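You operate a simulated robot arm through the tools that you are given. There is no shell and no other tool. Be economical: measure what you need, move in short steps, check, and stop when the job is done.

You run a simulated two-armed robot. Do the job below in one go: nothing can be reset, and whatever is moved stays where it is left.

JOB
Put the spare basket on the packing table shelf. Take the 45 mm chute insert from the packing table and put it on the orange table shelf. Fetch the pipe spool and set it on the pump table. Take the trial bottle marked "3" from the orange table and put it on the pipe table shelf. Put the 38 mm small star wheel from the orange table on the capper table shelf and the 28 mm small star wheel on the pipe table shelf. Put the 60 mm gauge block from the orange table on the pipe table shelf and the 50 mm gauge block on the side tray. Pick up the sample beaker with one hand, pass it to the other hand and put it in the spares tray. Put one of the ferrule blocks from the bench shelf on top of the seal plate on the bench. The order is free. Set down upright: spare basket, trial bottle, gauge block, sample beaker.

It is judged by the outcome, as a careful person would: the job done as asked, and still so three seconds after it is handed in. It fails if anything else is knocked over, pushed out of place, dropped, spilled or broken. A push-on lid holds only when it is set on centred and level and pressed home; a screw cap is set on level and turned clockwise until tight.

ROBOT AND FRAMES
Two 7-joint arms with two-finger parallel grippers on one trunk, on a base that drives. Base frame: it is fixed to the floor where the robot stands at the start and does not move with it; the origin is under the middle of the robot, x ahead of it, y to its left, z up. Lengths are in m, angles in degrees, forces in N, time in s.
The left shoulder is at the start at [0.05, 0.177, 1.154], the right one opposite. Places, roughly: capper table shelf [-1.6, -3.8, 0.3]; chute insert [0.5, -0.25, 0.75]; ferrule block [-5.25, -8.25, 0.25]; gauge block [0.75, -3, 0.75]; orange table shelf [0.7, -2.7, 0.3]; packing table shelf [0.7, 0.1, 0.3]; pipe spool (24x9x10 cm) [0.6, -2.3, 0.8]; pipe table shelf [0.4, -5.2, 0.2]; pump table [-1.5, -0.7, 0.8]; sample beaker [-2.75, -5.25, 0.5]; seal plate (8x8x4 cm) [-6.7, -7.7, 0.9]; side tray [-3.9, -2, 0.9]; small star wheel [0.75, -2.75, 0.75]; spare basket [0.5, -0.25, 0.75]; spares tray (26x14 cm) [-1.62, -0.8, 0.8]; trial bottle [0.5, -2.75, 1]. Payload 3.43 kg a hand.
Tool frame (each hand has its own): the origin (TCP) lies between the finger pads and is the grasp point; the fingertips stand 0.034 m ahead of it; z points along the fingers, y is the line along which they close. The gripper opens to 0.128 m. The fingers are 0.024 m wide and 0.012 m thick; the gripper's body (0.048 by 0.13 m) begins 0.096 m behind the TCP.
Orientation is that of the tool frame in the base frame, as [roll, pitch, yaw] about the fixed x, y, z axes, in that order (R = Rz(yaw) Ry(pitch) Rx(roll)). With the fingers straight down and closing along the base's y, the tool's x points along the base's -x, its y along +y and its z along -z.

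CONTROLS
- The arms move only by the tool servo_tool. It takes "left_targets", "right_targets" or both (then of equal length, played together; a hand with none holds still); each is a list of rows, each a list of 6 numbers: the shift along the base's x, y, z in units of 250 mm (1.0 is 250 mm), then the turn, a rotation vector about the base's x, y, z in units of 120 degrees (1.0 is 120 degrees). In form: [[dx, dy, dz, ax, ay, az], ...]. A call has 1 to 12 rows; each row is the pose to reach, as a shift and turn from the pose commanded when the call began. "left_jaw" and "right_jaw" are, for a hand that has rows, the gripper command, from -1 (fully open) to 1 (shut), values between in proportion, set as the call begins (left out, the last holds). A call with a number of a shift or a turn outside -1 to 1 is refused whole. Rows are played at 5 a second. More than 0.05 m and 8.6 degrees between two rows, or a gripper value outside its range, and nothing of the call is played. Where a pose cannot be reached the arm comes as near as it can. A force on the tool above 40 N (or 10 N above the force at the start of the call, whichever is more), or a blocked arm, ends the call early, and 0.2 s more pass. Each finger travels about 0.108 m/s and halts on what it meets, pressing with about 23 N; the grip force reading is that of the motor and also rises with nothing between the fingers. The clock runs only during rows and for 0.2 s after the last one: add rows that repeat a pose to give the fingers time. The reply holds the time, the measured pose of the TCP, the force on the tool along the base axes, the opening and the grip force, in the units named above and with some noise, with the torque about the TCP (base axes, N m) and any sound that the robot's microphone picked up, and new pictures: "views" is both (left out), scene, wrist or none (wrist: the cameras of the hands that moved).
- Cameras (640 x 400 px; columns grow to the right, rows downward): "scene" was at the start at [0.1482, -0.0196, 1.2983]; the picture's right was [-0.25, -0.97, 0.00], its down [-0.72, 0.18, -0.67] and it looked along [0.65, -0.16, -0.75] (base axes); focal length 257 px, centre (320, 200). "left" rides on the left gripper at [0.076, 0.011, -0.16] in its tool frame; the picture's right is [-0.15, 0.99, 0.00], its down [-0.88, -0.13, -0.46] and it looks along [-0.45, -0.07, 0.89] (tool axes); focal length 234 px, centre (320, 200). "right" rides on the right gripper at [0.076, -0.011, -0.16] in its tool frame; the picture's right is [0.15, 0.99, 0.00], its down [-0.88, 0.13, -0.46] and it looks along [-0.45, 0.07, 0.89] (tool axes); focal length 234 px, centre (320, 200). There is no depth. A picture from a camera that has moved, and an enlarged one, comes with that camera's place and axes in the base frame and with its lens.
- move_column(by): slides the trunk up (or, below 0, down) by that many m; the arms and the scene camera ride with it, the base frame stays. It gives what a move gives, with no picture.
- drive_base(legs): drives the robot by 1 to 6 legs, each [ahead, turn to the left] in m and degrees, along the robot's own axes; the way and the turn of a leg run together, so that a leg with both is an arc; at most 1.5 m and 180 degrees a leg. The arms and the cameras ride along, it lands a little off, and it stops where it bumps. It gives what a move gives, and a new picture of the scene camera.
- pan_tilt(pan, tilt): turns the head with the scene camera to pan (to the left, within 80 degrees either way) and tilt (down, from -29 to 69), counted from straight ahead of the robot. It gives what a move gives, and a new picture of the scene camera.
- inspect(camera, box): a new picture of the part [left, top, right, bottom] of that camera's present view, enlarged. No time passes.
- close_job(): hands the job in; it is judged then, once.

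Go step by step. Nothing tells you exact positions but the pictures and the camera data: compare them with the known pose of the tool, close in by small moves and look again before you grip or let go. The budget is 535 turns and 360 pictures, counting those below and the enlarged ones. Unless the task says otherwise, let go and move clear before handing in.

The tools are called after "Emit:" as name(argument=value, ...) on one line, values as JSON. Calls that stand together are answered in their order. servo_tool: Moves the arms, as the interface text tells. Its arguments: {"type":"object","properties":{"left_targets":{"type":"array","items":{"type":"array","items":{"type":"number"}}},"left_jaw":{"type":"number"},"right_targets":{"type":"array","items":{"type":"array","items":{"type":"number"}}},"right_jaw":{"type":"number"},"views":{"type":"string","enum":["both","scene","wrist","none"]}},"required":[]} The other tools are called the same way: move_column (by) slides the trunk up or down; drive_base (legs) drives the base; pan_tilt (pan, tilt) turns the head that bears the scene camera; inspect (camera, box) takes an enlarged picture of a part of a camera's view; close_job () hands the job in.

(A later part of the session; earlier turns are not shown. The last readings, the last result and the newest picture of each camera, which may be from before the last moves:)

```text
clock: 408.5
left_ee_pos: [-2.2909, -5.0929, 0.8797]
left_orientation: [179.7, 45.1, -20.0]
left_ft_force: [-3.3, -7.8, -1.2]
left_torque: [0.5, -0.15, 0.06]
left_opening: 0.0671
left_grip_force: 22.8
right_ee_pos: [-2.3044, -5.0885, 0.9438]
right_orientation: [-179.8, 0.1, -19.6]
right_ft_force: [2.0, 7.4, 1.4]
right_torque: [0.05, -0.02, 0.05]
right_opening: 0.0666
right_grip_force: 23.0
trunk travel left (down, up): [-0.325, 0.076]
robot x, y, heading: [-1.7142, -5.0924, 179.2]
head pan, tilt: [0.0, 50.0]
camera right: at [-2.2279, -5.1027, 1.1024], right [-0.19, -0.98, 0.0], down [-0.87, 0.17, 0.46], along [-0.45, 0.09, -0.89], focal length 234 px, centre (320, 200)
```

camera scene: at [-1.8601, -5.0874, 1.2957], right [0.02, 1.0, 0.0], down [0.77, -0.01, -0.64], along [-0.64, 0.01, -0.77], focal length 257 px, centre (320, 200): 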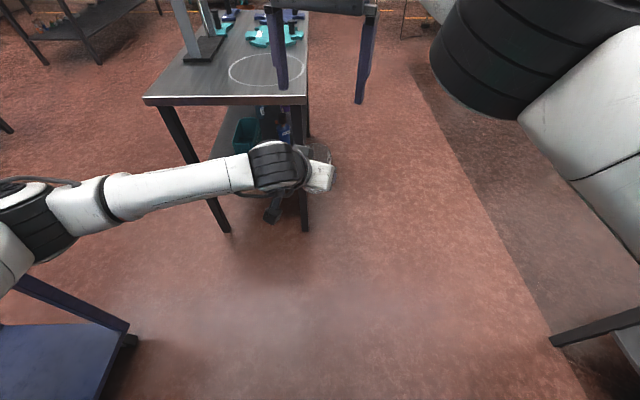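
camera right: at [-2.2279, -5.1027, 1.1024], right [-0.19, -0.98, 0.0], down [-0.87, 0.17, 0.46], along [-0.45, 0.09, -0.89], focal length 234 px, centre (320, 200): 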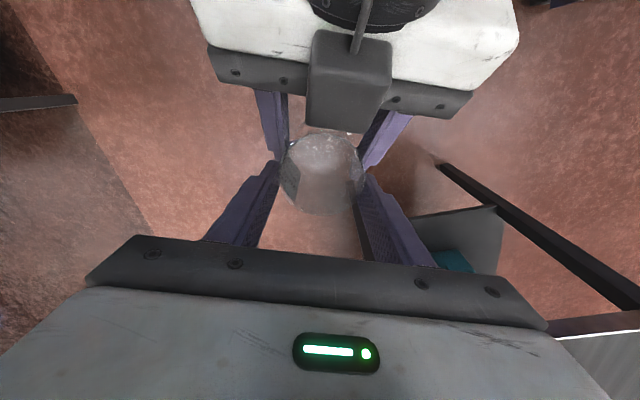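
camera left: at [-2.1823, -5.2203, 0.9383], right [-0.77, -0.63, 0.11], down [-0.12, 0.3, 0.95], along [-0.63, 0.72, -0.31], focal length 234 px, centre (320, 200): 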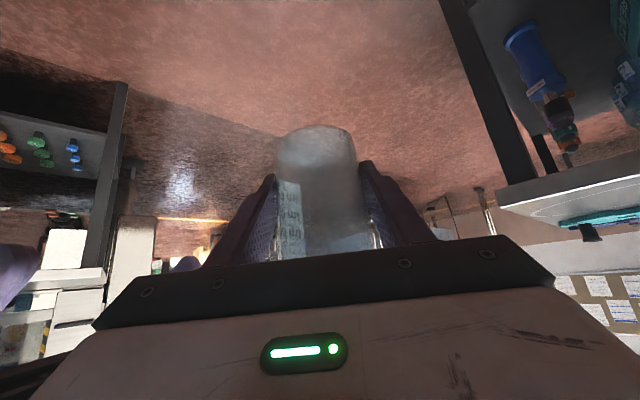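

The right hand now holds the beaker. I open the left and withdraw it.

Emit:
servo_tool(left_targets=[[0, 0, 0, 0, 0, 0], [0, 0, 0, 0, 0, 0], [0.0, 0.0, -0.02, 0, 0, 0]], left_jaw=-0.5, views="none")

Emit:
servo_tool(left_targets=[[0.08, -0.03, -0.04, 0, 0, 0], [0.18, -0.07, -0.06, 0, 0, 0], [0.24, -0.18, -0.06, 0, 0, 0], [0.26, -0.34, -0.06, 0, 0, 0], [0.26, -0.5, -0.04, 0, 0, 0], [0.26, -0.66, 0, 0, 0, 0], [0.24, -0.8, 0.06, 0, 0, 0]], right_targets=[[0, 0, 0, 0, 0, 0], [0, 0, 0, 0, 0, 0], [0, 0, 0, 0, 0, 0], [0, 0, 0, 0, 0, 0], [0, 0, 0, 0, 0, 0], [0, 0, 0, 0, 0, 0], [0.04, 0.06, 0.02, 0, 0, 0]], views="both")

```text
clock: 409.3
left_ee_pos: [-2.2901, -5.0916, 0.8754]
left_orientation: [179.7, 45.3, -20.1]
left_ft_force: [-0.4, 0.6, 0.2]
left_torque: [0.03, 0.04, -0.04]
left_opening: 0.0957
left_grip_force: 0.0
right_ee_pos: [-2.3036, -5.0903, 0.9435]
right_orientation: [-180.0, 0.0, -19.5]
right_ft_force: [-0.1, -0.4, 1.0]
right_torque: [0.0, -0.01, 0.03]
right_opening: 0.0667
right_grip_force: 22.8
trunk travel left (down, up): [-0.325, 0.076]
robot x, y, heading: [-1.7153, -5.0933, 179.1]
head pan, tilt: [0.0, 50.0]
```

```text
clock: 410.9
left_ee_pos: [-2.2297, -5.2924, 0.8923]
left_orientation: [179.8, 45.3, -20.2]
left_ft_force: [-0.2, 0.1, 0.3]
left_torque: [0.01, 0.01, 0.0]
left_opening: 0.0959
left_grip_force: 0.0
right_ee_pos: [-2.2938, -5.0744, 0.9475]
right_orientation: [-180.0, 0.0, -19.6]
right_ft_force: [0.3, -1.0, -0.5]
right_torque: [0.06, 0.0, 0.03]
right_opening: 0.0665
right_grip_force: 23.3
trunk travel left (down, up): [-0.325, 0.076]
robot x, y, heading: [-1.7144, -5.0933, 179.0]
head pan, tilt: [0.0, 50.0]
camera scene: at [-1.8596, -5.0877, 1.2958], right [0.02, 1.0, 0.0], down [0.77, -0.01, -0.64], along [-0.64, 0.01, -0.77], focal length 257 px, centre (320, 200)
camera right: at [-2.2173, -5.089, 1.1069], right [-0.19, -0.98, 0.0], down [-0.87, 0.17, 0.46], along [-0.45, 0.09, -0.89], focal length 234 px, centre (320, 200)
camera left: at [-2.0771, -5.3593, 0.9503], right [-0.44, -0.89, 0.11], down [-0.23, 0.23, 0.95], along [-0.87, 0.39, -0.31], focal length 234 px, centre (320, 200)
```

scene: 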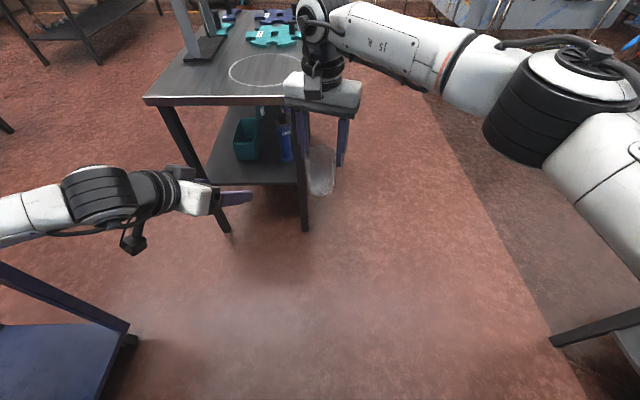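
right: 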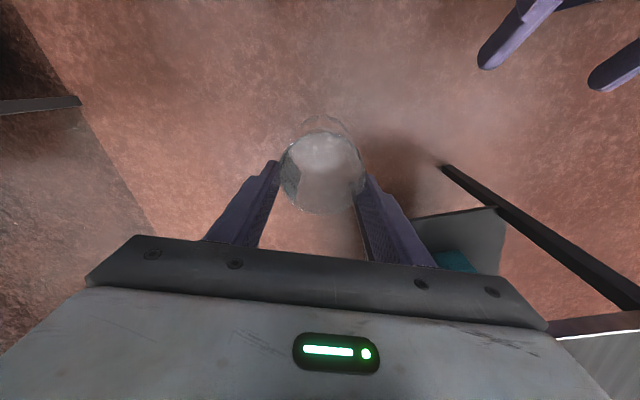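
left: 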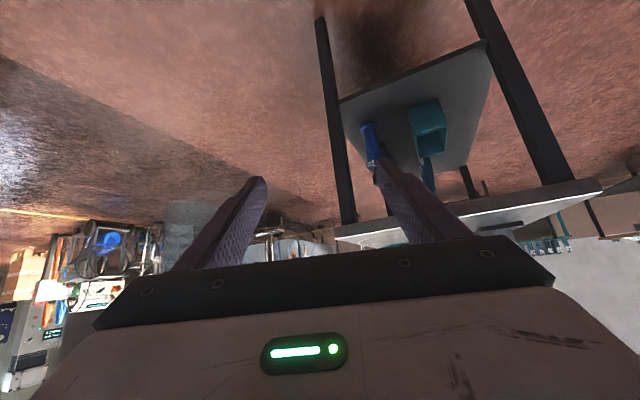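

Emit:
inspect(camera="scene", box=[270, 90, 390, 210])

Emit:
inspect(camera="left", box=[130, 180, 250, 280])

```text
3.33 times, centred on (330, 150) of scene
camera zoom: at [-1.8596, -5.0877, 1.2958], right [0.02, 1.0, 0.0], down [0.77, -0.01, -0.64], along [-0.64, 0.01, -0.77], focal length 857 px, centre (287, 367)
```

zoom: 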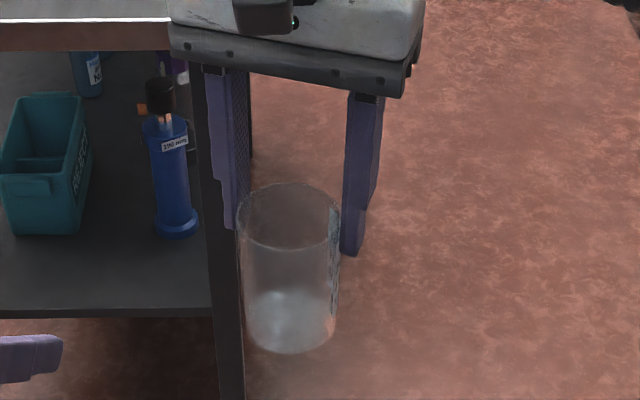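

```text
4.00 times, centred on (190, 230) of left
camera zoom: at [-2.0771, -5.3593, 0.9503], right [-0.44, -0.89, 0.11], down [-0.23, 0.23, 0.95], along [-0.87, 0.39, -0.31], focal length 937 px, centre (840, 80)
```

zoom: 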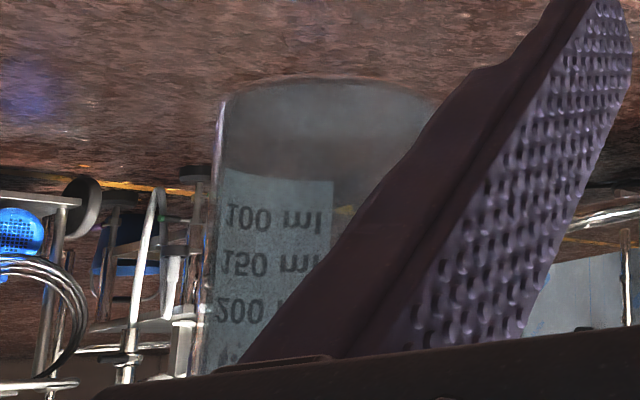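

The beaker hangs upright in the right hand. I drive round the capper table and up the aisle toward the pump table.

Emit:
drive_base(legs=[[0, -151], [1.5, 0], [0.15, 0], [0, 62], [1.5, 0]])

```text
clock: 435.3
left_ee_pos: [-0.3916, -2.3334, 0.8907]
left_orientation: [179.8, 45.4, -110.4]
left_ft_force: [0.9, 0.2, 0.2]
left_torque: [-0.03, -0.02, 0.03]
left_opening: 0.0961
left_grip_force: 0.0
right_ee_pos: [-0.175, -2.2713, 0.9482]
right_orientation: [-179.8, 0.1, -109.9]
right_ft_force: [-0.4, 0.5, -1.1]
right_torque: [-0.01, 0.04, 0.02]
right_opening: 0.0661
right_grip_force: 22.6
trunk travel left (down, up): [-0.325, 0.076]
robot x, y, heading: [-0.1961, -2.8491, 88.6]
head pan, tilt: [0.0, 50.0]
camera scene: at [-0.1882, -2.7032, 1.2957], right [1.0, -0.02, 0.0], down [-0.02, -0.77, -0.64], along [0.02, 0.64, -0.77], focal length 257 px, centre (320, 200)
```

scene: 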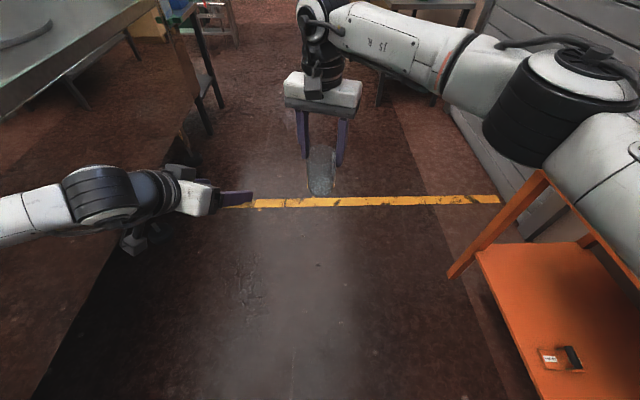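

Emit:
drive_base(legs=[[1.5, 0], [1.5, 0], [0.15, 0], [0, 91], [1.4, 0]])

Emit:
pan_tilt(pan=70, tilt=35)

```text
clock: 461.1
left_ee_pos: [-2.0515, 0.0256, 0.8918]
left_orientation: [179.7, 45.3, -18.3]
left_ft_force: [-0.4, -0.1, 0.2]
left_torque: [-0.01, -0.01, 0.01]
left_opening: 0.0963
left_grip_force: 0.0
right_ee_pos: [-2.1219, 0.2405, 0.9478]
right_orientation: [-179.9, 0.1, -17.8]
right_ft_force: [-0.1, -0.3, -1.2]
right_torque: [0.02, 0.0, -0.01]
right_opening: 0.0654
right_grip_force: 22.6
trunk travel left (down, up): [-0.325, 0.076]
robot x, y, heading: [-1.5389, 0.2438, -179.1]
head pan, tilt: [0.0, 50.0]
camera scene: at [-1.6881, 0.241, 1.2957], right [-0.01, 1.0, 0.0], down [0.77, 0.01, -0.64], along [-0.64, -0.01, -0.77], focal length 257 px, centre (320, 200)
```

scene: 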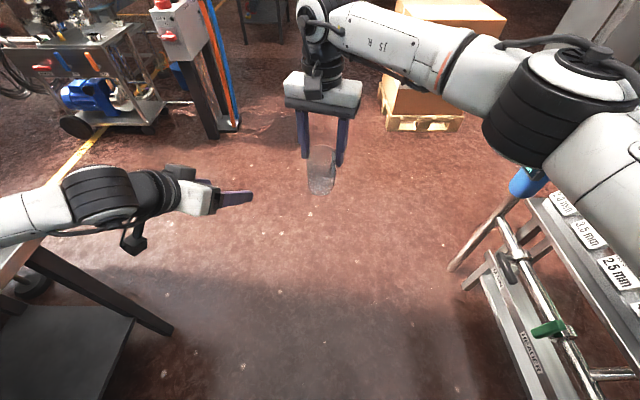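

```text
clock: 462.5
left_ee_pos: [-2.0532, 0.0265, 0.8904]
left_orientation: [179.8, 45.3, -18.4]
left_ft_force: [-0.4, 0.3, 0.4]
left_torque: [0.01, -0.02, 0.0]
left_opening: 0.0961
left_grip_force: 0.0
right_ee_pos: [-2.1217, 0.2417, 0.9479]
right_orientation: [-179.9, 0.1, -17.8]
right_ft_force: [-0.7, 0.9, -1.4]
right_torque: [0.02, -0.01, -0.01]
right_opening: 0.065
right_grip_force: 22.8
trunk travel left (down, up): [-0.325, 0.076]
robot x, y, heading: [-1.5452, 0.2457, -179.4]
head pan, tilt: [70.0, 35.0]
camera scene: at [-1.6401, 0.1588, 1.3175], right [-0.94, 0.33, 0.0], down [0.19, 0.54, -0.82], along [-0.27, -0.77, -0.57], focal length 257 px, centre (320, 200)
```

scene: 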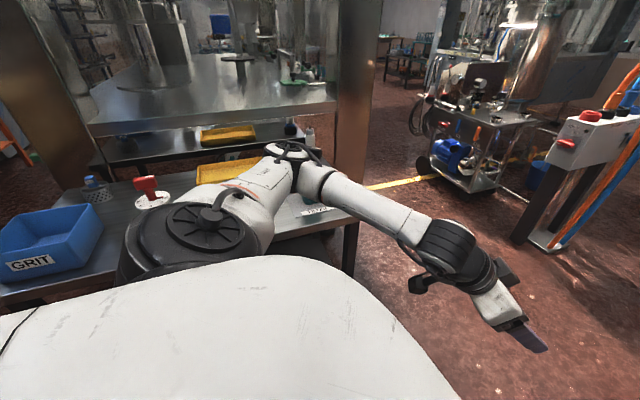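

Emit:
drive_base(legs=[[0, 89.4]])

Emit:
pan_tilt(pan=0, tilt=42)

```text
clock: 466.6
left_ee_pos: [-1.3443, -0.2734, 0.8901]
left_orientation: [179.9, 45.3, 69.5]
left_ft_force: [-0.2, -0.1, 0.9]
left_torque: [0.03, -0.02, 0.03]
left_opening: 0.0961
left_grip_force: 0.0
right_ee_pos: [-1.5623, -0.3358, 0.9471]
right_orientation: [-179.9, 0.2, 70.1]
right_ft_force: [-1.1, -0.2, -0.5]
right_torque: [0.03, -0.01, 0.01]
right_opening: 0.0649
right_grip_force: 23.2
trunk travel left (down, up): [-0.325, 0.076]
robot x, y, heading: [-1.5389, 0.2448, -91.3]
head pan, tilt: [70.0, 35.0]
camera scene: at [-1.4605, 0.1406, 1.3175], right [-0.37, -0.93, 0.0], down [-0.53, 0.21, -0.82], along [0.76, -0.3, -0.57], focal length 257 px, centre (320, 200)
```

scene: 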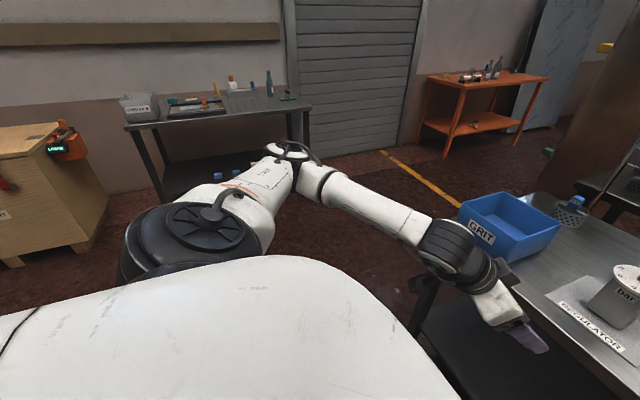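

```text
clock: 468.1
left_ee_pos: [-1.3442, -0.2725, 0.8922]
left_orientation: [179.8, 45.3, 69.5]
left_ft_force: [-0.2, 0.9, -0.5]
left_torque: [-0.01, 0.01, -0.04]
left_opening: 0.096
left_grip_force: 0.0
right_ee_pos: [-1.563, -0.3363, 0.9472]
right_orientation: [-179.9, 0.1, 70.2]
right_ft_force: [0.1, 0.0, -1.1]
right_torque: [-0.02, -0.02, 0.02]
right_opening: 0.0652
right_grip_force: 22.9
trunk travel left (down, up): [-0.325, 0.076]
robot x, y, heading: [-1.5429, 0.2424, -91.7]
head pan, tilt: [0.0, 42.0]
camera scene: at [-1.5446, 0.0891, 1.307], right [-1.0, 0.02, 0.0], down [0.02, 0.67, -0.74], along [-0.02, -0.74, -0.67], focal length 257 px, centre (320, 200)
```

scene: 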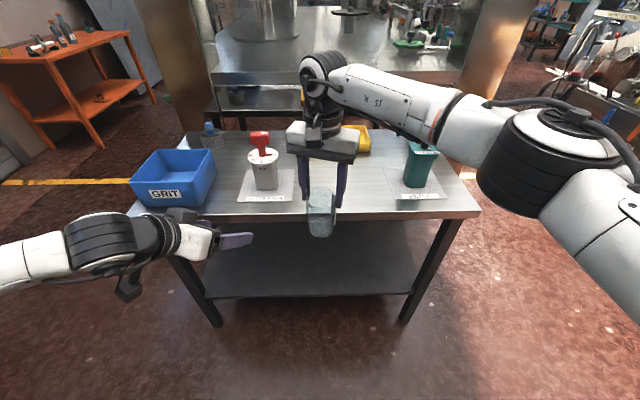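

The spares tray (yellow) is behind the hand at about (-1.63, -0.8), its length along x. I test how far the right arm can stretch with the vertical hand.

Emit:
servo_tool(right_targets=[[0, -0.12, 0.02, 0, 0, 0], [0, -0.24, 0.04, 0, 0, 0], [0, -0.36, 0.04, 0, 0, 0], [0, -0.36, 0.04, 0, 0, 0]], views="none")

```text
clock: 469.1
left_ee_pos: [-1.3441, -0.2748, 0.8912]
left_orientation: [179.8, 45.4, 69.4]
left_ft_force: [-0.6, 0.1, 0.2]
left_torque: [0.01, -0.03, -0.02]
left_opening: 0.0959
left_grip_force: 0.1
right_ee_pos: [-1.5777, -0.3749, 0.9564]
right_orientation: [180.0, 0.1, 70.1]
right_ft_force: [-0.1, 0.1, -0.9]
right_torque: [0.04, -0.02, 0.0]
right_opening: 0.0652
right_grip_force: 23.2
right hand out of reach, approached as far as the arm can: row 2, 3, 4
trunk travel left (down, up): [-0.325, 0.076]
robot x, y, heading: [-1.5424, 0.2417, -91.2]
head pan, tilt: [0.0, 42.0]
```

The base has room under the table edge (only wheels project), so I can come closer. I raise both hands first, then drive in.

Emit:
servo_tool(left_targets=[[0, 0.02, 0.16, 0, 0, 0], [0, 0.04, 0.32, 0, 0, 0], [0, 0.06, 0.48, 0, 0, 0], [0, 0.08, 0.64, 0, 0, 0], [0, 0.1, 0.8, 0, 0, 0]], right_targets=[[-0.06, 0.04, 0.06, 0, 0, 0], [-0.13, 0.08, 0.12, 0, 0, 0], [-0.2, 0.1, 0.18, 0, 0, 0], [-0.26, 0.1, 0.22, 0, 0, 0], [-0.26, 0.1, 0.22, 0, 0, 0]], views="none")

Emit:
drive_base(legs=[[0.25, 0]])

```text
clock: 470.3
left_ee_pos: [-1.3427, -0.2462, 1.0904]
left_orientation: [179.9, 45.2, 69.5]
left_ft_force: [-0.8, -0.4, 1.0]
left_torque: [0.03, 0.0, 0.02]
left_opening: 0.0961
left_grip_force: 0.0
right_ee_pos: [-1.642, -0.3464, 1.0102]
right_orientation: [-180.0, 0.1, 70.1]
right_ft_force: [-0.2, 0.4, -0.3]
right_torque: [0.01, 0.01, 0.02]
right_opening: 0.0652
right_grip_force: 23.0
trunk travel left (down, up): [-0.325, 0.076]
robot x, y, heading: [-1.5409, 0.2395, -91.1]
head pan, tilt: [0.0, 42.0]
```

```text
clock: 472.1
left_ee_pos: [-1.3506, -0.4995, 1.09]
left_orientation: [179.9, 45.3, 69.6]
left_ft_force: [-0.2, -0.2, 0.6]
left_torque: [-0.02, -0.02, -0.02]
left_opening: 0.0961
left_grip_force: 0.1
right_ee_pos: [-1.6487, -0.5971, 1.0095]
right_orientation: [-179.9, 0.0, 70.0]
right_ft_force: [0.2, -0.4, -1.6]
right_torque: [-0.01, 0.01, -0.03]
right_opening: 0.0651
right_grip_force: 22.7
trunk travel left (down, up): [-0.325, 0.076]
robot x, y, heading: [-1.5508, -0.0046, -91.6]
head pan, tilt: [0.0, 42.0]
camera scene: at [-1.5513, -0.163, 1.3069], right [-1.0, 0.03, 0.0], down [0.02, 0.67, -0.74], along [-0.02, -0.74, -0.67], focal length 257 px, centre (320, 200)
```

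scene: 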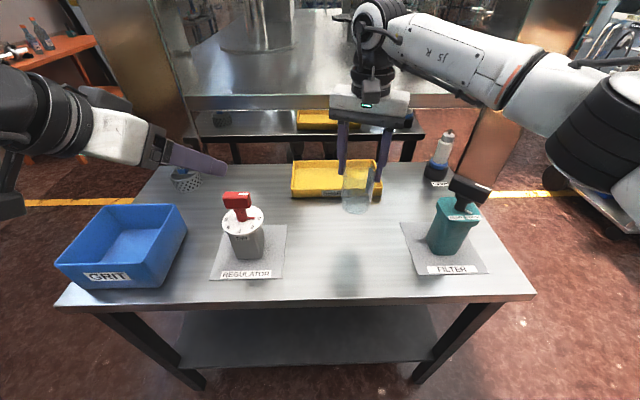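

Emit:
drive_base(legs=[[0.15, 0]])

Emit:
servo_tool(right_targets=[[0.04, -0.08, -0.04, 0, 0, 0], [0.08, -0.16, -0.1, 0, 0, 0], [0.08, -0.18, -0.2, 0, 0, 0], [0.08, -0.18, -0.2, 0, 0, 0]], views="both")

```text
clock: 473.5
left_ee_pos: [-1.3541, -0.6477, 1.0902]
left_orientation: [179.8, 45.2, 69.5]
left_ft_force: [-0.5, 0.3, -0.4]
left_torque: [-0.02, 0.01, -0.01]
left_opening: 0.0962
left_grip_force: 0.1
right_ee_pos: [-1.6529, -0.7462, 1.0101]
right_orientation: [-179.9, 0.0, 70.0]
right_ft_force: [0.9, 0.1, -1.4]
right_torque: [0.02, -0.01, 0.0]
right_opening: 0.065
right_grip_force: 22.8
trunk travel left (down, up): [-0.325, 0.076]
robot x, y, heading: [-1.5501, -0.157, -91.9]
head pan, tilt: [0.0, 42.0]
camera scene: at [-1.5551, -0.3112, 1.3069], right [-1.0, 0.03, 0.0], down [0.02, 0.67, -0.74], along [-0.02, -0.74, -0.67], focal length 257 px, centre (320, 200)
```

scene: 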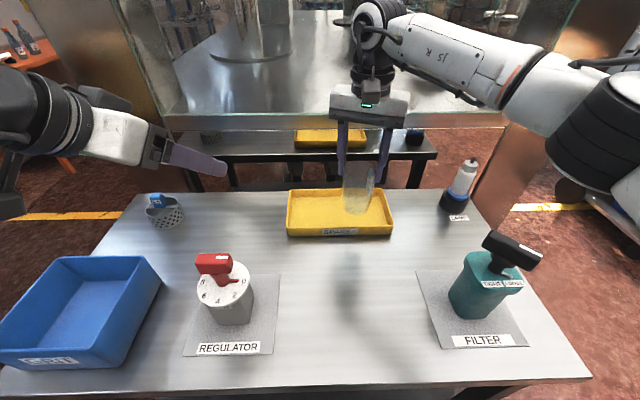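

```text
clock: 474.5
left_ee_pos: [-1.3533, -0.6469, 1.0901]
left_orientation: [179.8, 45.4, 69.5]
left_ft_force: [-0.8, 0.2, -0.2]
left_torque: [0.02, 0.0, 0.01]
left_opening: 0.0961
left_grip_force: 0.1
right_ee_pos: [-1.6318, -0.7871, 0.9612]
right_orientation: [-179.9, 0.1, 70.1]
right_ft_force: [0.8, 1.2, -0.7]
right_torque: [-0.01, 0.01, 0.0]
right_opening: 0.0652
right_grip_force: 22.7
trunk travel left (down, up): [-0.325, 0.076]
robot x, y, heading: [-1.5551, -0.1577, -91.5]
head pan, tilt: [0.0, 42.0]
camera scene: at [-1.5548, -0.3103, 1.307], right [-1.0, 0.03, 0.0], down [0.02, 0.67, -0.74], along [-0.02, -0.74, -0.67], focal length 257 px, centre (320, 200)
camera right: at [-1.6163, -0.7122, 1.1193], right [0.98, -0.2, 0.0], down [-0.18, -0.87, 0.46], along [-0.09, -0.45, -0.89], focal length 234 px, centre (320, 200)
```

scene: 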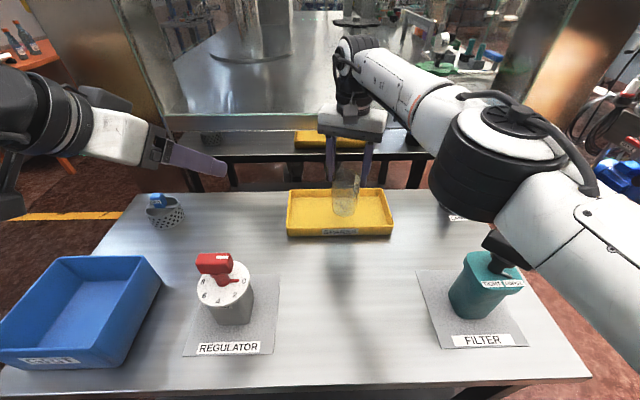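
right: 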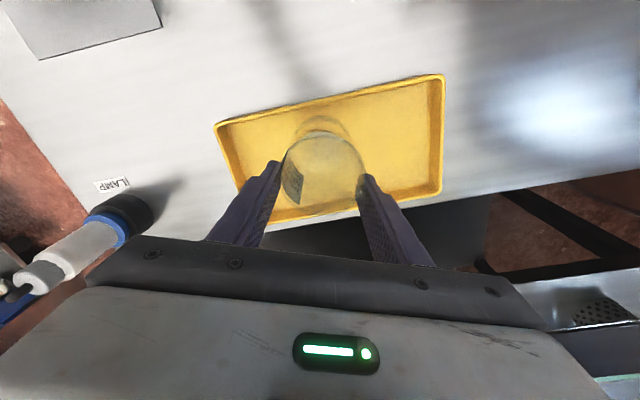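

The beaker is over the spares tray. I lower it gently.

Emit:
servo_tool(right_targets=[[0, 0, -0.06, 0, 0, 0], [0, 0, -0.11, 0, 0, 0], [0, 0, -0.13, 0, 0, 0], [0, 0, -0.145, 0, 0, 0], [0, 0, -0.16, 0, 0, 0], [0, 0, -0.175, 0, 0, 0], [0, 0, -0.19, 0, 0, 0]], views="wrist")

```text
clock: 476.1
left_ee_pos: [-1.3552, -0.6469, 1.091]
left_orientation: [179.9, 45.3, 69.5]
left_ft_force: [0.5, 0.6, -0.1]
left_torque: [-0.02, 0.04, 0.0]
left_opening: 0.0961
left_grip_force: 0.0
right_ee_pos: [-1.632, -0.7911, 0.9131]
right_orientation: [179.9, 0.1, 70.0]
right_ft_force: [-0.7, -0.3, 0.2]
right_torque: [-0.02, 0.08, -0.03]
right_opening: 0.0652
right_grip_force: 23.0
trunk travel left (down, up): [-0.325, 0.076]
robot x, y, heading: [-1.5539, -0.1563, -91.5]
head pan, tilt: [0.0, 42.0]
camera right: at [-1.6163, -0.7137, 1.0716], right [0.98, -0.2, 0.0], down [-0.18, -0.87, 0.46], along [-0.09, -0.45, -0.89], focal length 234 px, centre (320, 200)
```

right: 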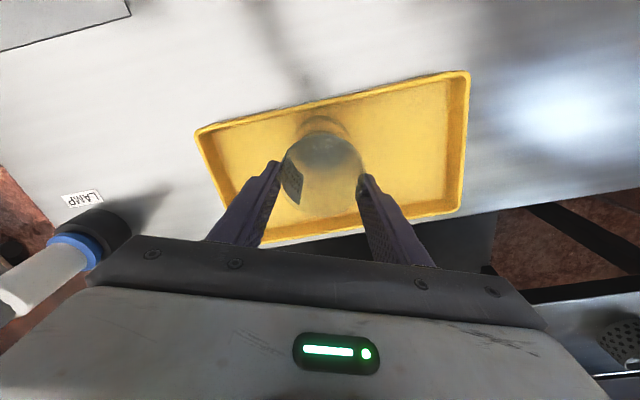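

Emit:
servo_tool(right_targets=[[0, 0, -0.008, 0, 0, 0], [0, 0, -0.016, 0, 0, 0], [0, 0, -0.024, 0, 0, 0]], views="none")

```text
clock: 476.9
left_ee_pos: [-1.3546, -0.645, 1.0907]
left_orientation: [179.8, 45.3, 69.5]
left_ft_force: [-1.1, 0.0, 0.2]
left_torque: [0.02, -0.02, 0.02]
left_opening: 0.0959
left_grip_force: 0.0
right_ee_pos: [-1.6316, -0.7903, 0.9077]
right_orientation: [180.0, 0.2, 70.0]
right_ft_force: [0.1, -1.4, 14.4]
right_torque: [-0.01, -0.05, -0.17]
right_opening: 0.0642
right_grip_force: 23.1
trunk travel left (down, up): [-0.325, 0.076]
robot x, y, heading: [-1.5516, -0.1558, -91.2]
head pan, tilt: [0.0, 42.0]
```

It stands on the tray floor. I open and lift straight up.

Emit:
servo_tool(right_targets=[[0, 0, 0.012, 0, 0, 0], [0, 0, 0.012, 0, 0, 0], [0, 0, 0.012, 0, 0, 0]], right_jaw=-0.5, views="none")

Emit:
servo_tool(right_targets=[[0, 0, 0.1, 0, 0, 0], [0, 0, 0.25, 0, 0, 0], [0, 0, 0.4, 0, 0, 0], [0, 0.1, 0.54, 0, 0, 0], [0, 0.25, 0.6, 0, 0, 0]], views="both")

```text
clock: 477.7
left_ee_pos: [-1.3539, -0.6467, 1.0911]
left_orientation: [179.7, 45.2, 69.6]
left_ft_force: [-0.6, -0.1, 0.0]
left_torque: [0.0, 0.0, 0.03]
left_opening: 0.0964
left_grip_force: 0.0
right_ee_pos: [-1.6323, -0.7884, 0.9099]
right_orientation: [179.9, 0.1, 70.1]
right_ft_force: [0.1, -1.0, 0.3]
right_torque: [0.0, -0.01, 0.01]
right_opening: 0.0962
right_grip_force: 0.1
trunk travel left (down, up): [-0.325, 0.076]
robot x, y, heading: [-1.5521, -0.1598, -91.2]
head pan, tilt: [0.0, 42.0]
```

```text
clock: 478.9
left_ee_pos: [-1.3547, -0.6463, 1.0908]
left_orientation: [179.9, 45.2, 69.4]
left_ft_force: [-0.2, -0.3, 0.1]
left_torque: [-0.02, -0.02, 0.04]
left_opening: 0.0959
left_grip_force: 0.0
right_ee_pos: [-1.6318, -0.7288, 1.062]
right_orientation: [180.0, 0.1, 69.7]
right_ft_force: [-0.3, 0.0, -0.4]
right_torque: [-0.01, 0.01, 0.01]
right_opening: 0.096
right_grip_force: 0.1
right hand out of reach, approached as far as the arm can: row 1, 2, 3
trunk travel left (down, up): [-0.325, 0.076]
robot x, y, heading: [-1.5544, -0.1573, -91.5]
head pan, tilt: [0.0, 42.0]
camera scene: at [-1.5558, -0.3098, 1.3071], right [-1.0, 0.03, 0.0], down [0.02, 0.67, -0.74], along [-0.02, -0.74, -0.67], focal length 257 px, centre (320, 200)
camera right: at [-1.6157, -0.6523, 1.22], right [0.98, -0.2, 0.0], down [-0.18, -0.87, 0.46], along [-0.09, -0.45, -0.89], focal length 234 px, centre (320, 200)
```

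scene: 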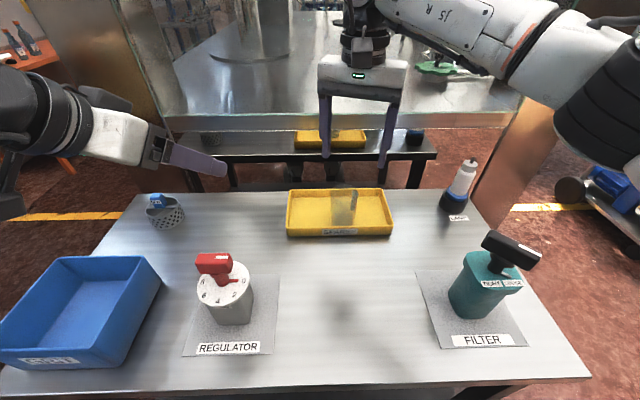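
right: 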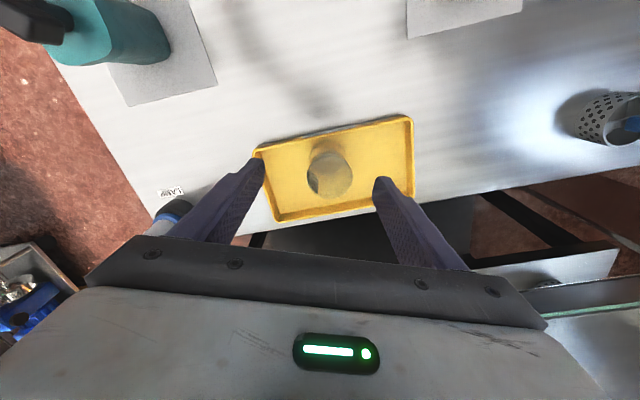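

The beaker stands in the spares tray. Next the spool: I back off and return to the orange table.

Emit:
drive_base(legs=[[-0.32, 0], [0, 91], [1.35, 0], [0, -90], [1.5, 0], [1.0, 0]])

Emit:
drive_base(legs=[[0, 90]])

```text
clock: 506.8
left_ee_pos: [0.1526, -2.7736, 1.0901]
left_orientation: [179.8, 45.3, 73.4]
left_ft_force: [0.0, -0.3, 0.6]
left_torque: [0.01, -0.03, -0.02]
left_opening: 0.0958
left_grip_force: 0.1
right_ee_pos: [-0.1178, -2.8746, 1.06]
right_orientation: [180.0, 0.0, 74.0]
right_ft_force: [-0.1, 0.1, 0.2]
right_torque: [0.0, 0.02, 0.03]
right_opening: 0.0959
right_grip_force: 0.1
trunk travel left (down, up): [-0.325, 0.076]
robot x, y, heading: [-0.0818, -2.3029, -87.4]
head pan, tilt: [0.0, 42.0]
camera scene: at [-0.0716, -2.4528, 1.307], right [-1.0, -0.04, 0.0], down [-0.03, 0.67, -0.74], along [0.03, -0.74, -0.67], focal length 257 px, centre (320, 200)
```

scene: 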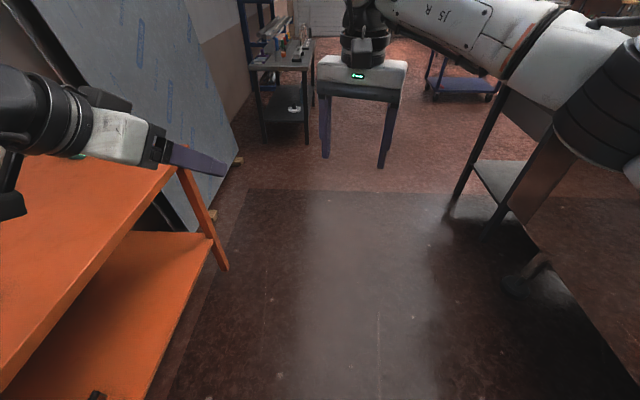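

```text
clock: 511.1
left_ee_pos: [0.3965, -2.0706, 1.0901]
left_orientation: [179.8, 45.3, 163.1]
left_ft_force: [-0.2, -0.1, 0.0]
left_torque: [0.02, -0.02, 0.03]
left_opening: 0.0961
left_grip_force: 0.0
right_ee_pos: [0.4948, -2.3415, 1.0612]
right_orientation: [-180.0, 0.2, 163.6]
right_ft_force: [-0.1, -0.4, -0.1]
right_torque: [0.0, 0.02, -0.04]
right_opening: 0.0959
right_grip_force: 0.1
trunk travel left (down, up): [-0.325, 0.076]
robot x, y, heading: [-0.0803, -2.3002, 2.4]
head pan, tilt: [0.0, 42.0]
camera scene: at [0.0751, -2.2934, 1.307], right [0.04, -1.0, 0.0], down [-0.67, -0.02, -0.74], along [0.74, 0.03, -0.67], focal length 257 px, centre (320, 200)
```

scene: 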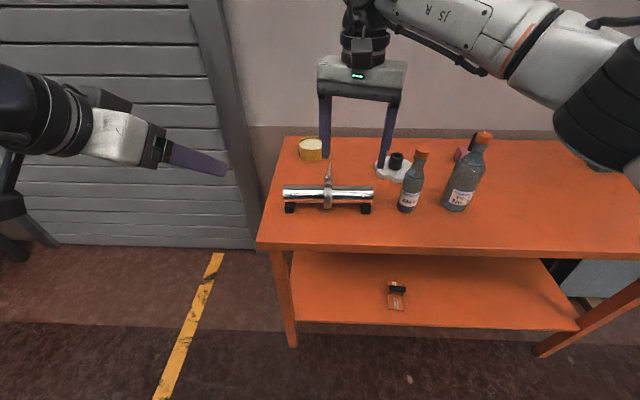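

Emit:
inspect(camera="scene", box=[265, 140, 405, 230])

Emit:
inspect(camera="right", box=[160, 0, 480, 200])

```text
4.44 times, centred on (335, 185) of scene
camera zoom: at [0.0751, -2.2934, 1.307], right [0.04, -1.0, 0.0], down [-0.67, -0.02, -0.74], along [0.74, 0.03, -0.67], focal length 1142 px, centre (253, 267)
```

zoom: 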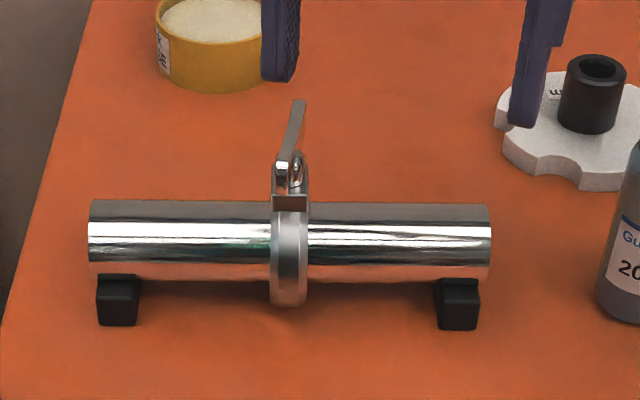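

```text
2.00 times, centred on (320, 100) of right
camera zoom: at [0.4203, -2.3294, 1.2193], right [0.14, 0.99, 0.0], down [0.88, -0.12, 0.46], along [0.45, -0.06, -0.89], focal length 468 px, centre (320, 400)
```

zoom: 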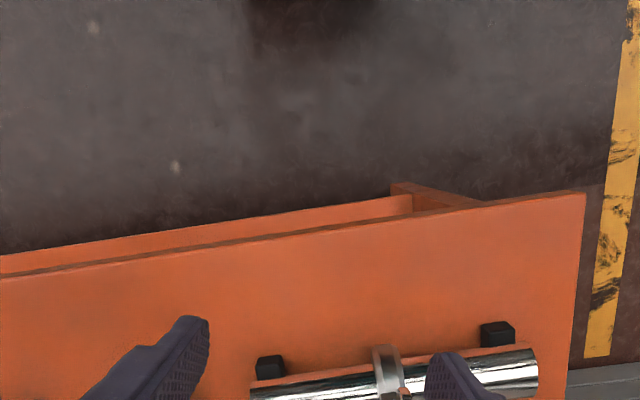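

I turn the right hand so its fingers close along x, to grip the spool at its centre clamp ring.

Emit:
servo_tool(right_targets=[[0, 0.01, 0, 0, 0, -0.062], [0, 0.03, 0, 0, 0, -0.124], [0, 0.05, 0, 0, 0, -0.186], [0, 0.07, 0, 0, 0, -0.248], [0, 0.09, 0, 0, 0, -0.31], [0, 0.11, 0, 0, 0, -0.372], [0, 0.13, 0, 0, 0, -0.434], [0, 0.15, 0, 0, 0, -0.496], [0, 0.17, 0, 0, 0, -0.558], [0, 0.18, 0, 0, 0, -0.613], [0, 0.18, 0, 0, 0, -0.613]], right_jaw=-1, views="none")

```text
clock: 513.5
left_ee_pos: [0.3951, -2.0695, 1.0905]
left_orientation: [179.8, 45.4, 163.0]
left_ft_force: [-0.1, 0.3, 0.5]
left_torque: [0.02, -0.01, 0.0]
left_opening: 0.0959
left_grip_force: 0.1
right_ee_pos: [0.4966, -2.2978, 1.0599]
right_orientation: [-179.9, 0.1, 90.0]
right_ft_force: [-0.1, -0.3, -1.2]
right_torque: [0.01, -0.01, 0.01]
right_opening: 0.1278
right_grip_force: 0.1
trunk travel left (down, up): [-0.325, 0.076]
robot x, y, heading: [-0.0806, -2.3032, 1.9]
head pan, tilt: [0.0, 42.0]
```

Emit:
drive_base(legs=[[0.11, -2]])

Emit:
servo_tool(right_targets=[[0, 0, -0.14, 0, 0, 0], [0, 0, -0.28, 0, 0, 0], [0, 0, -0.28, 0, 0, 0]], views="both")

```text
clock: 514.6
left_ee_pos: [0.5146, -2.085, 1.0906]
left_orientation: [179.9, 45.3, 161.1]
left_ft_force: [0.5, 0.1, -0.2]
left_torque: [0.0, 0.02, 0.0]
left_opening: 0.096
left_grip_force: 0.1
right_ee_pos: [0.6049, -2.3138, 1.0576]
right_orientation: [-179.9, 0.1, 88.0]
right_ft_force: [-0.4, 0.5, 0.1]
right_torque: [0.01, 0.04, 0.03]
right_opening: 0.128
right_grip_force: 0.1
trunk travel left (down, up): [-0.325, 0.076]
robot x, y, heading: [0.031, -2.3003, 0.2]
head pan, tilt: [0.0, 42.0]
camera scene: at [0.185, -2.2968, 1.3068], right [0.0, -1.0, 0.0], down [-0.67, 0.0, -0.74], along [0.74, 0.0, -0.67], focal length 257 px, centre (320, 200)
```

scene: 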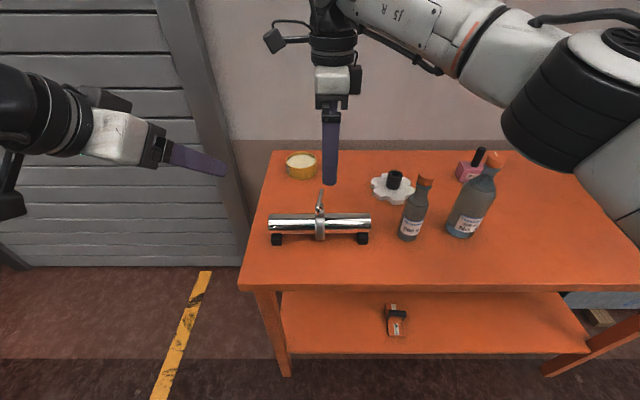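

```text
clock: 515.4
left_ee_pos: [0.5127, -2.0848, 1.0909]
left_orientation: [179.7, 45.4, 160.9]
left_ft_force: [-0.1, 0.5, 0.4]
left_torque: [0.03, 0.0, -0.02]
left_opening: 0.0959
left_grip_force: 0.0
right_ee_pos: [0.6045, -2.3142, 0.991]
right_orientation: [179.9, 0.1, 88.0]
right_ft_force: [0.3, 0.6, 0.2]
right_torque: [0.01, 0.01, 0.02]
right_opening: 0.128
right_grip_force: 0.0
trunk travel left (down, up): [-0.325, 0.076]
robot x, y, heading: [0.0304, -2.2965, 0.2]
head pan, tilt: [0.0, 42.0]
camera scene: at [0.1841, -2.2968, 1.307], right [0.0, -1.0, 0.0], down [-0.67, 0.0, -0.74], along [0.74, 0.0, -0.67], focal length 257 px, centre (320, 200)
camera right: at [0.5973, -2.2371, 1.1496], right [0.99, 0.11, 0.0], down [0.1, -0.88, 0.46], along [0.05, -0.45, -0.89], focal length 234 px, centre (320, 200)
```

scene: 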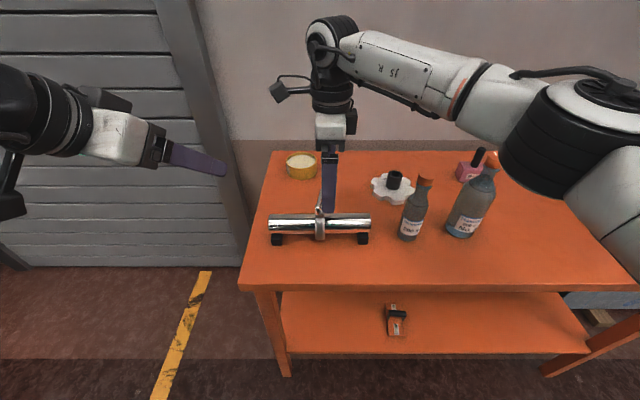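
right: 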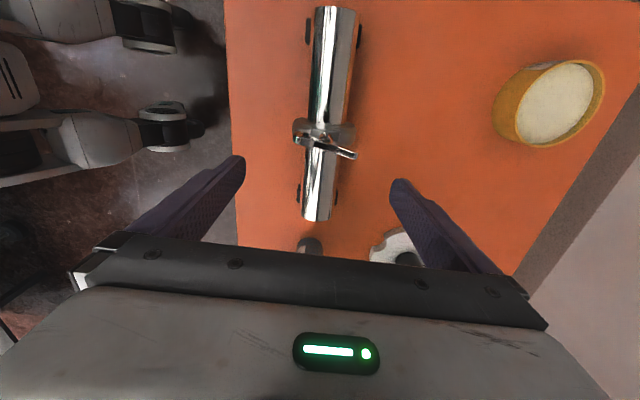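

The clamp ring is at (0.607, -2.294), pipe turned about 2°. I align and descend around the ring.

Emit:
servo_tool(right_targets=[[0.01, 0.08, -0.1, 0, 0, 0.034], [0.01, 0.08, -0.26, 0, 0, 0.034], [0.01, 0.08, -0.42, 0, 0, 0.034], [0.01, 0.08, -0.55, 0, 0, 0.034], [0.01, 0.08, -0.55, 0, 0, 0.034]], views="wrist")

```text
clock: 516.6
left_ee_pos: [0.5121, -2.0852, 1.0908]
left_orientation: [179.8, 45.4, 160.9]
left_ft_force: [0.7, 0.2, -0.2]
left_torque: [0.0, 0.01, 0.01]
left_opening: 0.0959
left_grip_force: 0.1
right_ee_pos: [0.6083, -2.2931, 0.8518]
right_orientation: [-180.0, 0.1, 92.1]
right_ft_force: [-0.1, 0.3, -0.1]
right_torque: [0.01, 0.04, -0.01]
right_opening: 0.1281
right_grip_force: 0.1
trunk travel left (down, up): [-0.325, 0.076]
robot x, y, heading: [0.0268, -2.295, 0.1]
head pan, tilt: [0.0, 42.0]
camera right: at [0.595, -2.216, 1.0106], right [0.98, 0.18, 0.0], down [0.16, -0.87, 0.46], along [0.08, -0.45, -0.89], focal length 234 px, centre (320, 200)
```

right: 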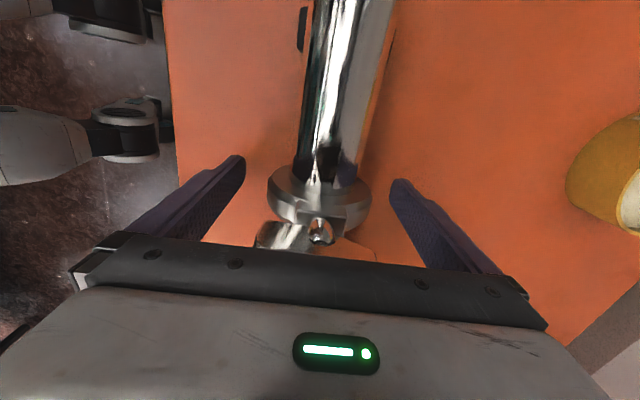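

Emit:
servo_tool(right_targets=[[0, -0.03, 0, 0, 0, 0], [0, -0.03, 0, 0, 0, 0], [0, -0.03, 0, 0, 0, 0], [0, -0.03, 0, 0, 0, 0]], right_jaw=1, views="wrist")

```text
clock: 517.6
left_ee_pos: [0.5126, -2.0841, 1.0905]
left_orientation: [179.9, 45.3, 161.1]
left_ft_force: [0.0, 0.0, 0.3]
left_torque: [0.0, 0.01, 0.01]
left_opening: 0.0959
left_grip_force: 0.1
right_ee_pos: [0.6083, -2.2993, 0.8521]
right_orientation: [179.9, 0.1, 92.1]
right_ft_force: [3.0, 2.5, 0.0]
right_torque: [0.61, -0.29, -0.15]
right_opening: 0.0802
right_grip_force: 22.3
trunk travel left (down, up): [-0.325, 0.076]
robot x, y, heading: [0.0313, -2.2959, 0.1]
head pan, tilt: [0.0, 42.0]
camera right: at [0.5947, -2.2236, 1.0116], right [0.98, 0.18, 0.0], down [0.16, -0.87, 0.46], along [0.08, -0.45, -0.89], focal length 234 px, centre (320, 200)
```

right: 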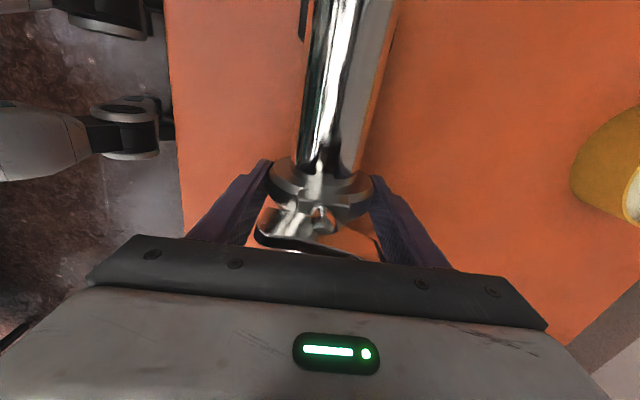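

Gripped on the ring. I lift a little and check how it hangs.

Emit:
servo_tool(right_targets=[[0, 0, 0.03, 0, 0, 0], [0, 0, 0.1, 0, 0, 0], [0, 0, 0.2, 0, 0, 0], [0, 0, 0.2, 0, 0, 0]], views="both")

```text
clock: 518.6
left_ee_pos: [0.5135, -2.0843, 1.0901]
left_orientation: [179.8, 45.3, 161.2]
left_ft_force: [0.1, 0.6, -0.4]
left_torque: [0.0, -0.01, -0.01]
left_opening: 0.0959
left_grip_force: 0.1
right_ee_pos: [0.6085, -2.3007, 0.9017]
right_orientation: [-179.9, 0.2, 92.1]
right_ft_force: [-0.1, 0.0, -8.7]
right_torque: [-0.02, -0.03, 0.01]
right_opening: 0.0802
right_grip_force: 22.9
trunk travel left (down, up): [-0.325, 0.076]
robot x, y, heading: [0.0322, -2.2962, -0.1]
head pan, tilt: [0.0, 42.0]
camera scene: at [0.1851, -2.2968, 1.3068], right [0.0, -1.0, 0.0], down [-0.67, 0.0, -0.74], along [0.74, 0.0, -0.67], focal length 257 px, centre (320, 200)
camera right: at [0.5957, -2.2254, 1.0603], right [0.98, 0.18, 0.0], down [0.16, -0.87, 0.46], along [0.08, -0.45, -0.89], focal length 234 px, centre (320, 200)
```

scene: 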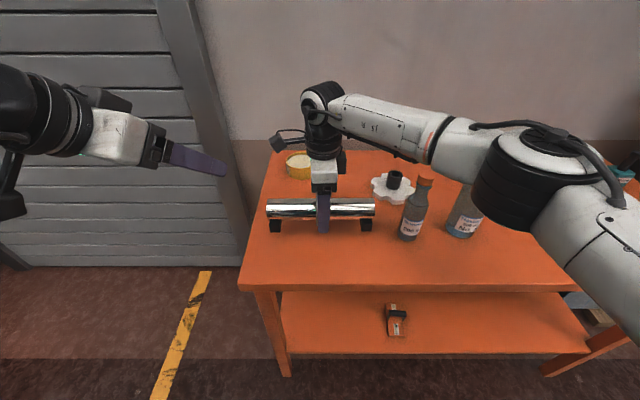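
right: 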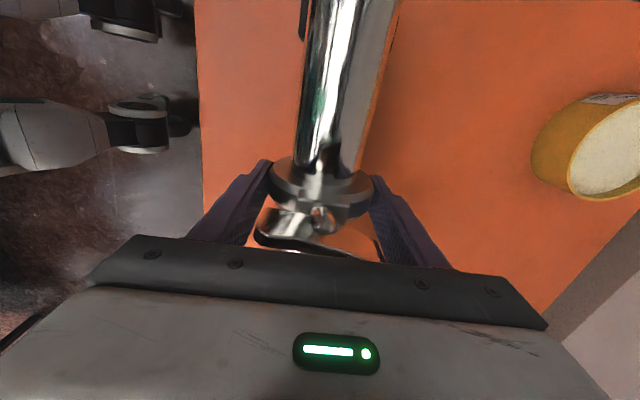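

The spool hangs level (about 0.9 kg). I raise it, back off and carry it to the pump table.

Emit:
servo_tool(right_targets=[[0, 0, 0.16, 0, 0, 0], [-0.04, 0, 0.32, 0, 0, 0], [-0.1, 0, 0.44, 0, 0, 0]], views="none")

Emit:
drive_base(legs=[[-0.32, 0], [0, 90], [1.5, 0], [1.05, 0], [0, 90], [1.28, 0]])

Emit:
drive_base(legs=[[0, 90]])

```text
clock: 519.4
left_ee_pos: [0.5125, -2.0847, 1.0899]
left_orientation: [179.9, 45.3, 161.1]
left_ft_force: [-0.7, 0.3, -0.7]
left_torque: [-0.03, -0.02, 0.02]
left_opening: 0.0959
left_grip_force: 0.1
right_ee_pos: [0.5814, -2.3013, 1.0121]
right_orientation: [-179.9, 0.1, 92.1]
right_ft_force: [0.1, 0.8, -8.5]
right_torque: [-0.03, 0.02, 0.02]
right_opening: 0.0804
right_grip_force: 22.8
trunk travel left (down, up): [-0.325, 0.076]
robot x, y, heading: [0.0269, -2.2928, 0.4]
head pan, tilt: [0.0, 42.0]
```

```text
clock: 547.1
left_ee_pos: [-1.9201, 0.1611, 1.0906]
left_orientation: [179.8, 45.3, -22.7]
left_ft_force: [-0.3, 0.0, 0.3]
left_torque: [0.01, -0.02, 0.03]
left_opening: 0.0962
left_grip_force: 0.1
right_ee_pos: [-1.9754, 0.382, 1.0118]
right_orientation: [-179.9, 0.1, -91.6]
right_ft_force: [-0.9, 0.0, -9.2]
right_torque: [0.03, 0.0, 0.01]
right_opening: 0.0803
right_grip_force: 23.0
trunk travel left (down, up): [-0.325, 0.076]
robot x, y, heading: [-1.4226, 0.3422, 176.4]
head pan, tilt: [0.0, 42.0]
camera scene: at [-1.5747, 0.3511, 1.3068], right [0.06, 1.0, 0.0], down [0.67, -0.04, -0.74], along [-0.74, 0.05, -0.67], focal length 257 px, centre (320, 200)
```

scene: 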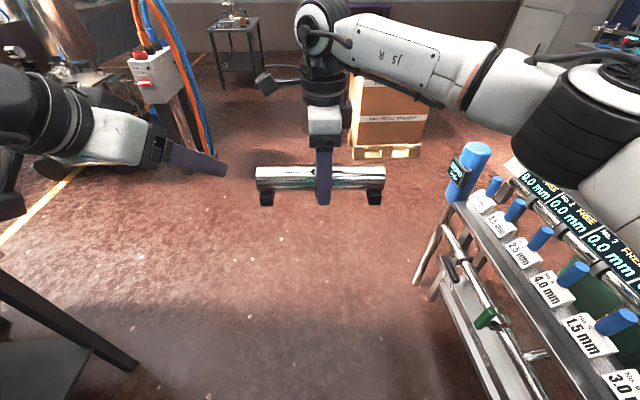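

```text
clock: 551.4
left_ee_pos: [-1.242, -0.1555, 1.091]
left_orientation: [179.9, 45.3, 67.5]
left_ft_force: [0.0, -0.3, 0.8]
left_torque: [0.0, 0.03, 0.01]
left_opening: 0.0957
left_grip_force: 0.1
right_ee_pos: [-1.4628, -0.2112, 1.0123]
right_orientation: [-179.9, 0.0, -1.4]
right_ft_force: [0.3, 0.6, -8.7]
right_torque: [0.01, 0.02, 0.0]
right_opening: 0.0802
right_grip_force: 23.1
trunk travel left (down, up): [-0.325, 0.076]
robot x, y, heading: [-1.4242, 0.342, -93.6]
head pan, tilt: [0.0, 42.0]
camera scene: at [-1.4297, 0.1872, 1.3069], right [-1.0, 0.06, 0.0], down [0.04, 0.67, -0.74], along [-0.05, -0.74, -0.67], focal length 257 px, centre (320, 200)
```

scene: 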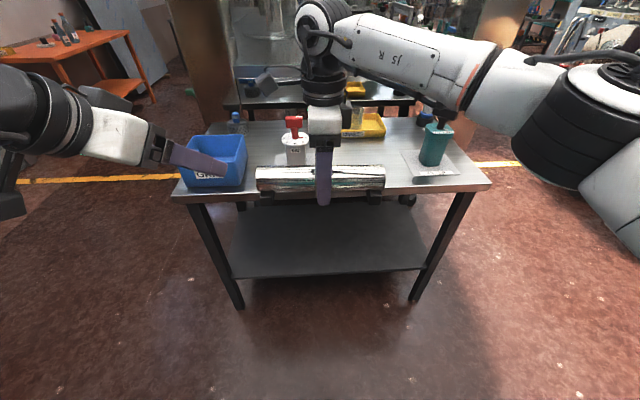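

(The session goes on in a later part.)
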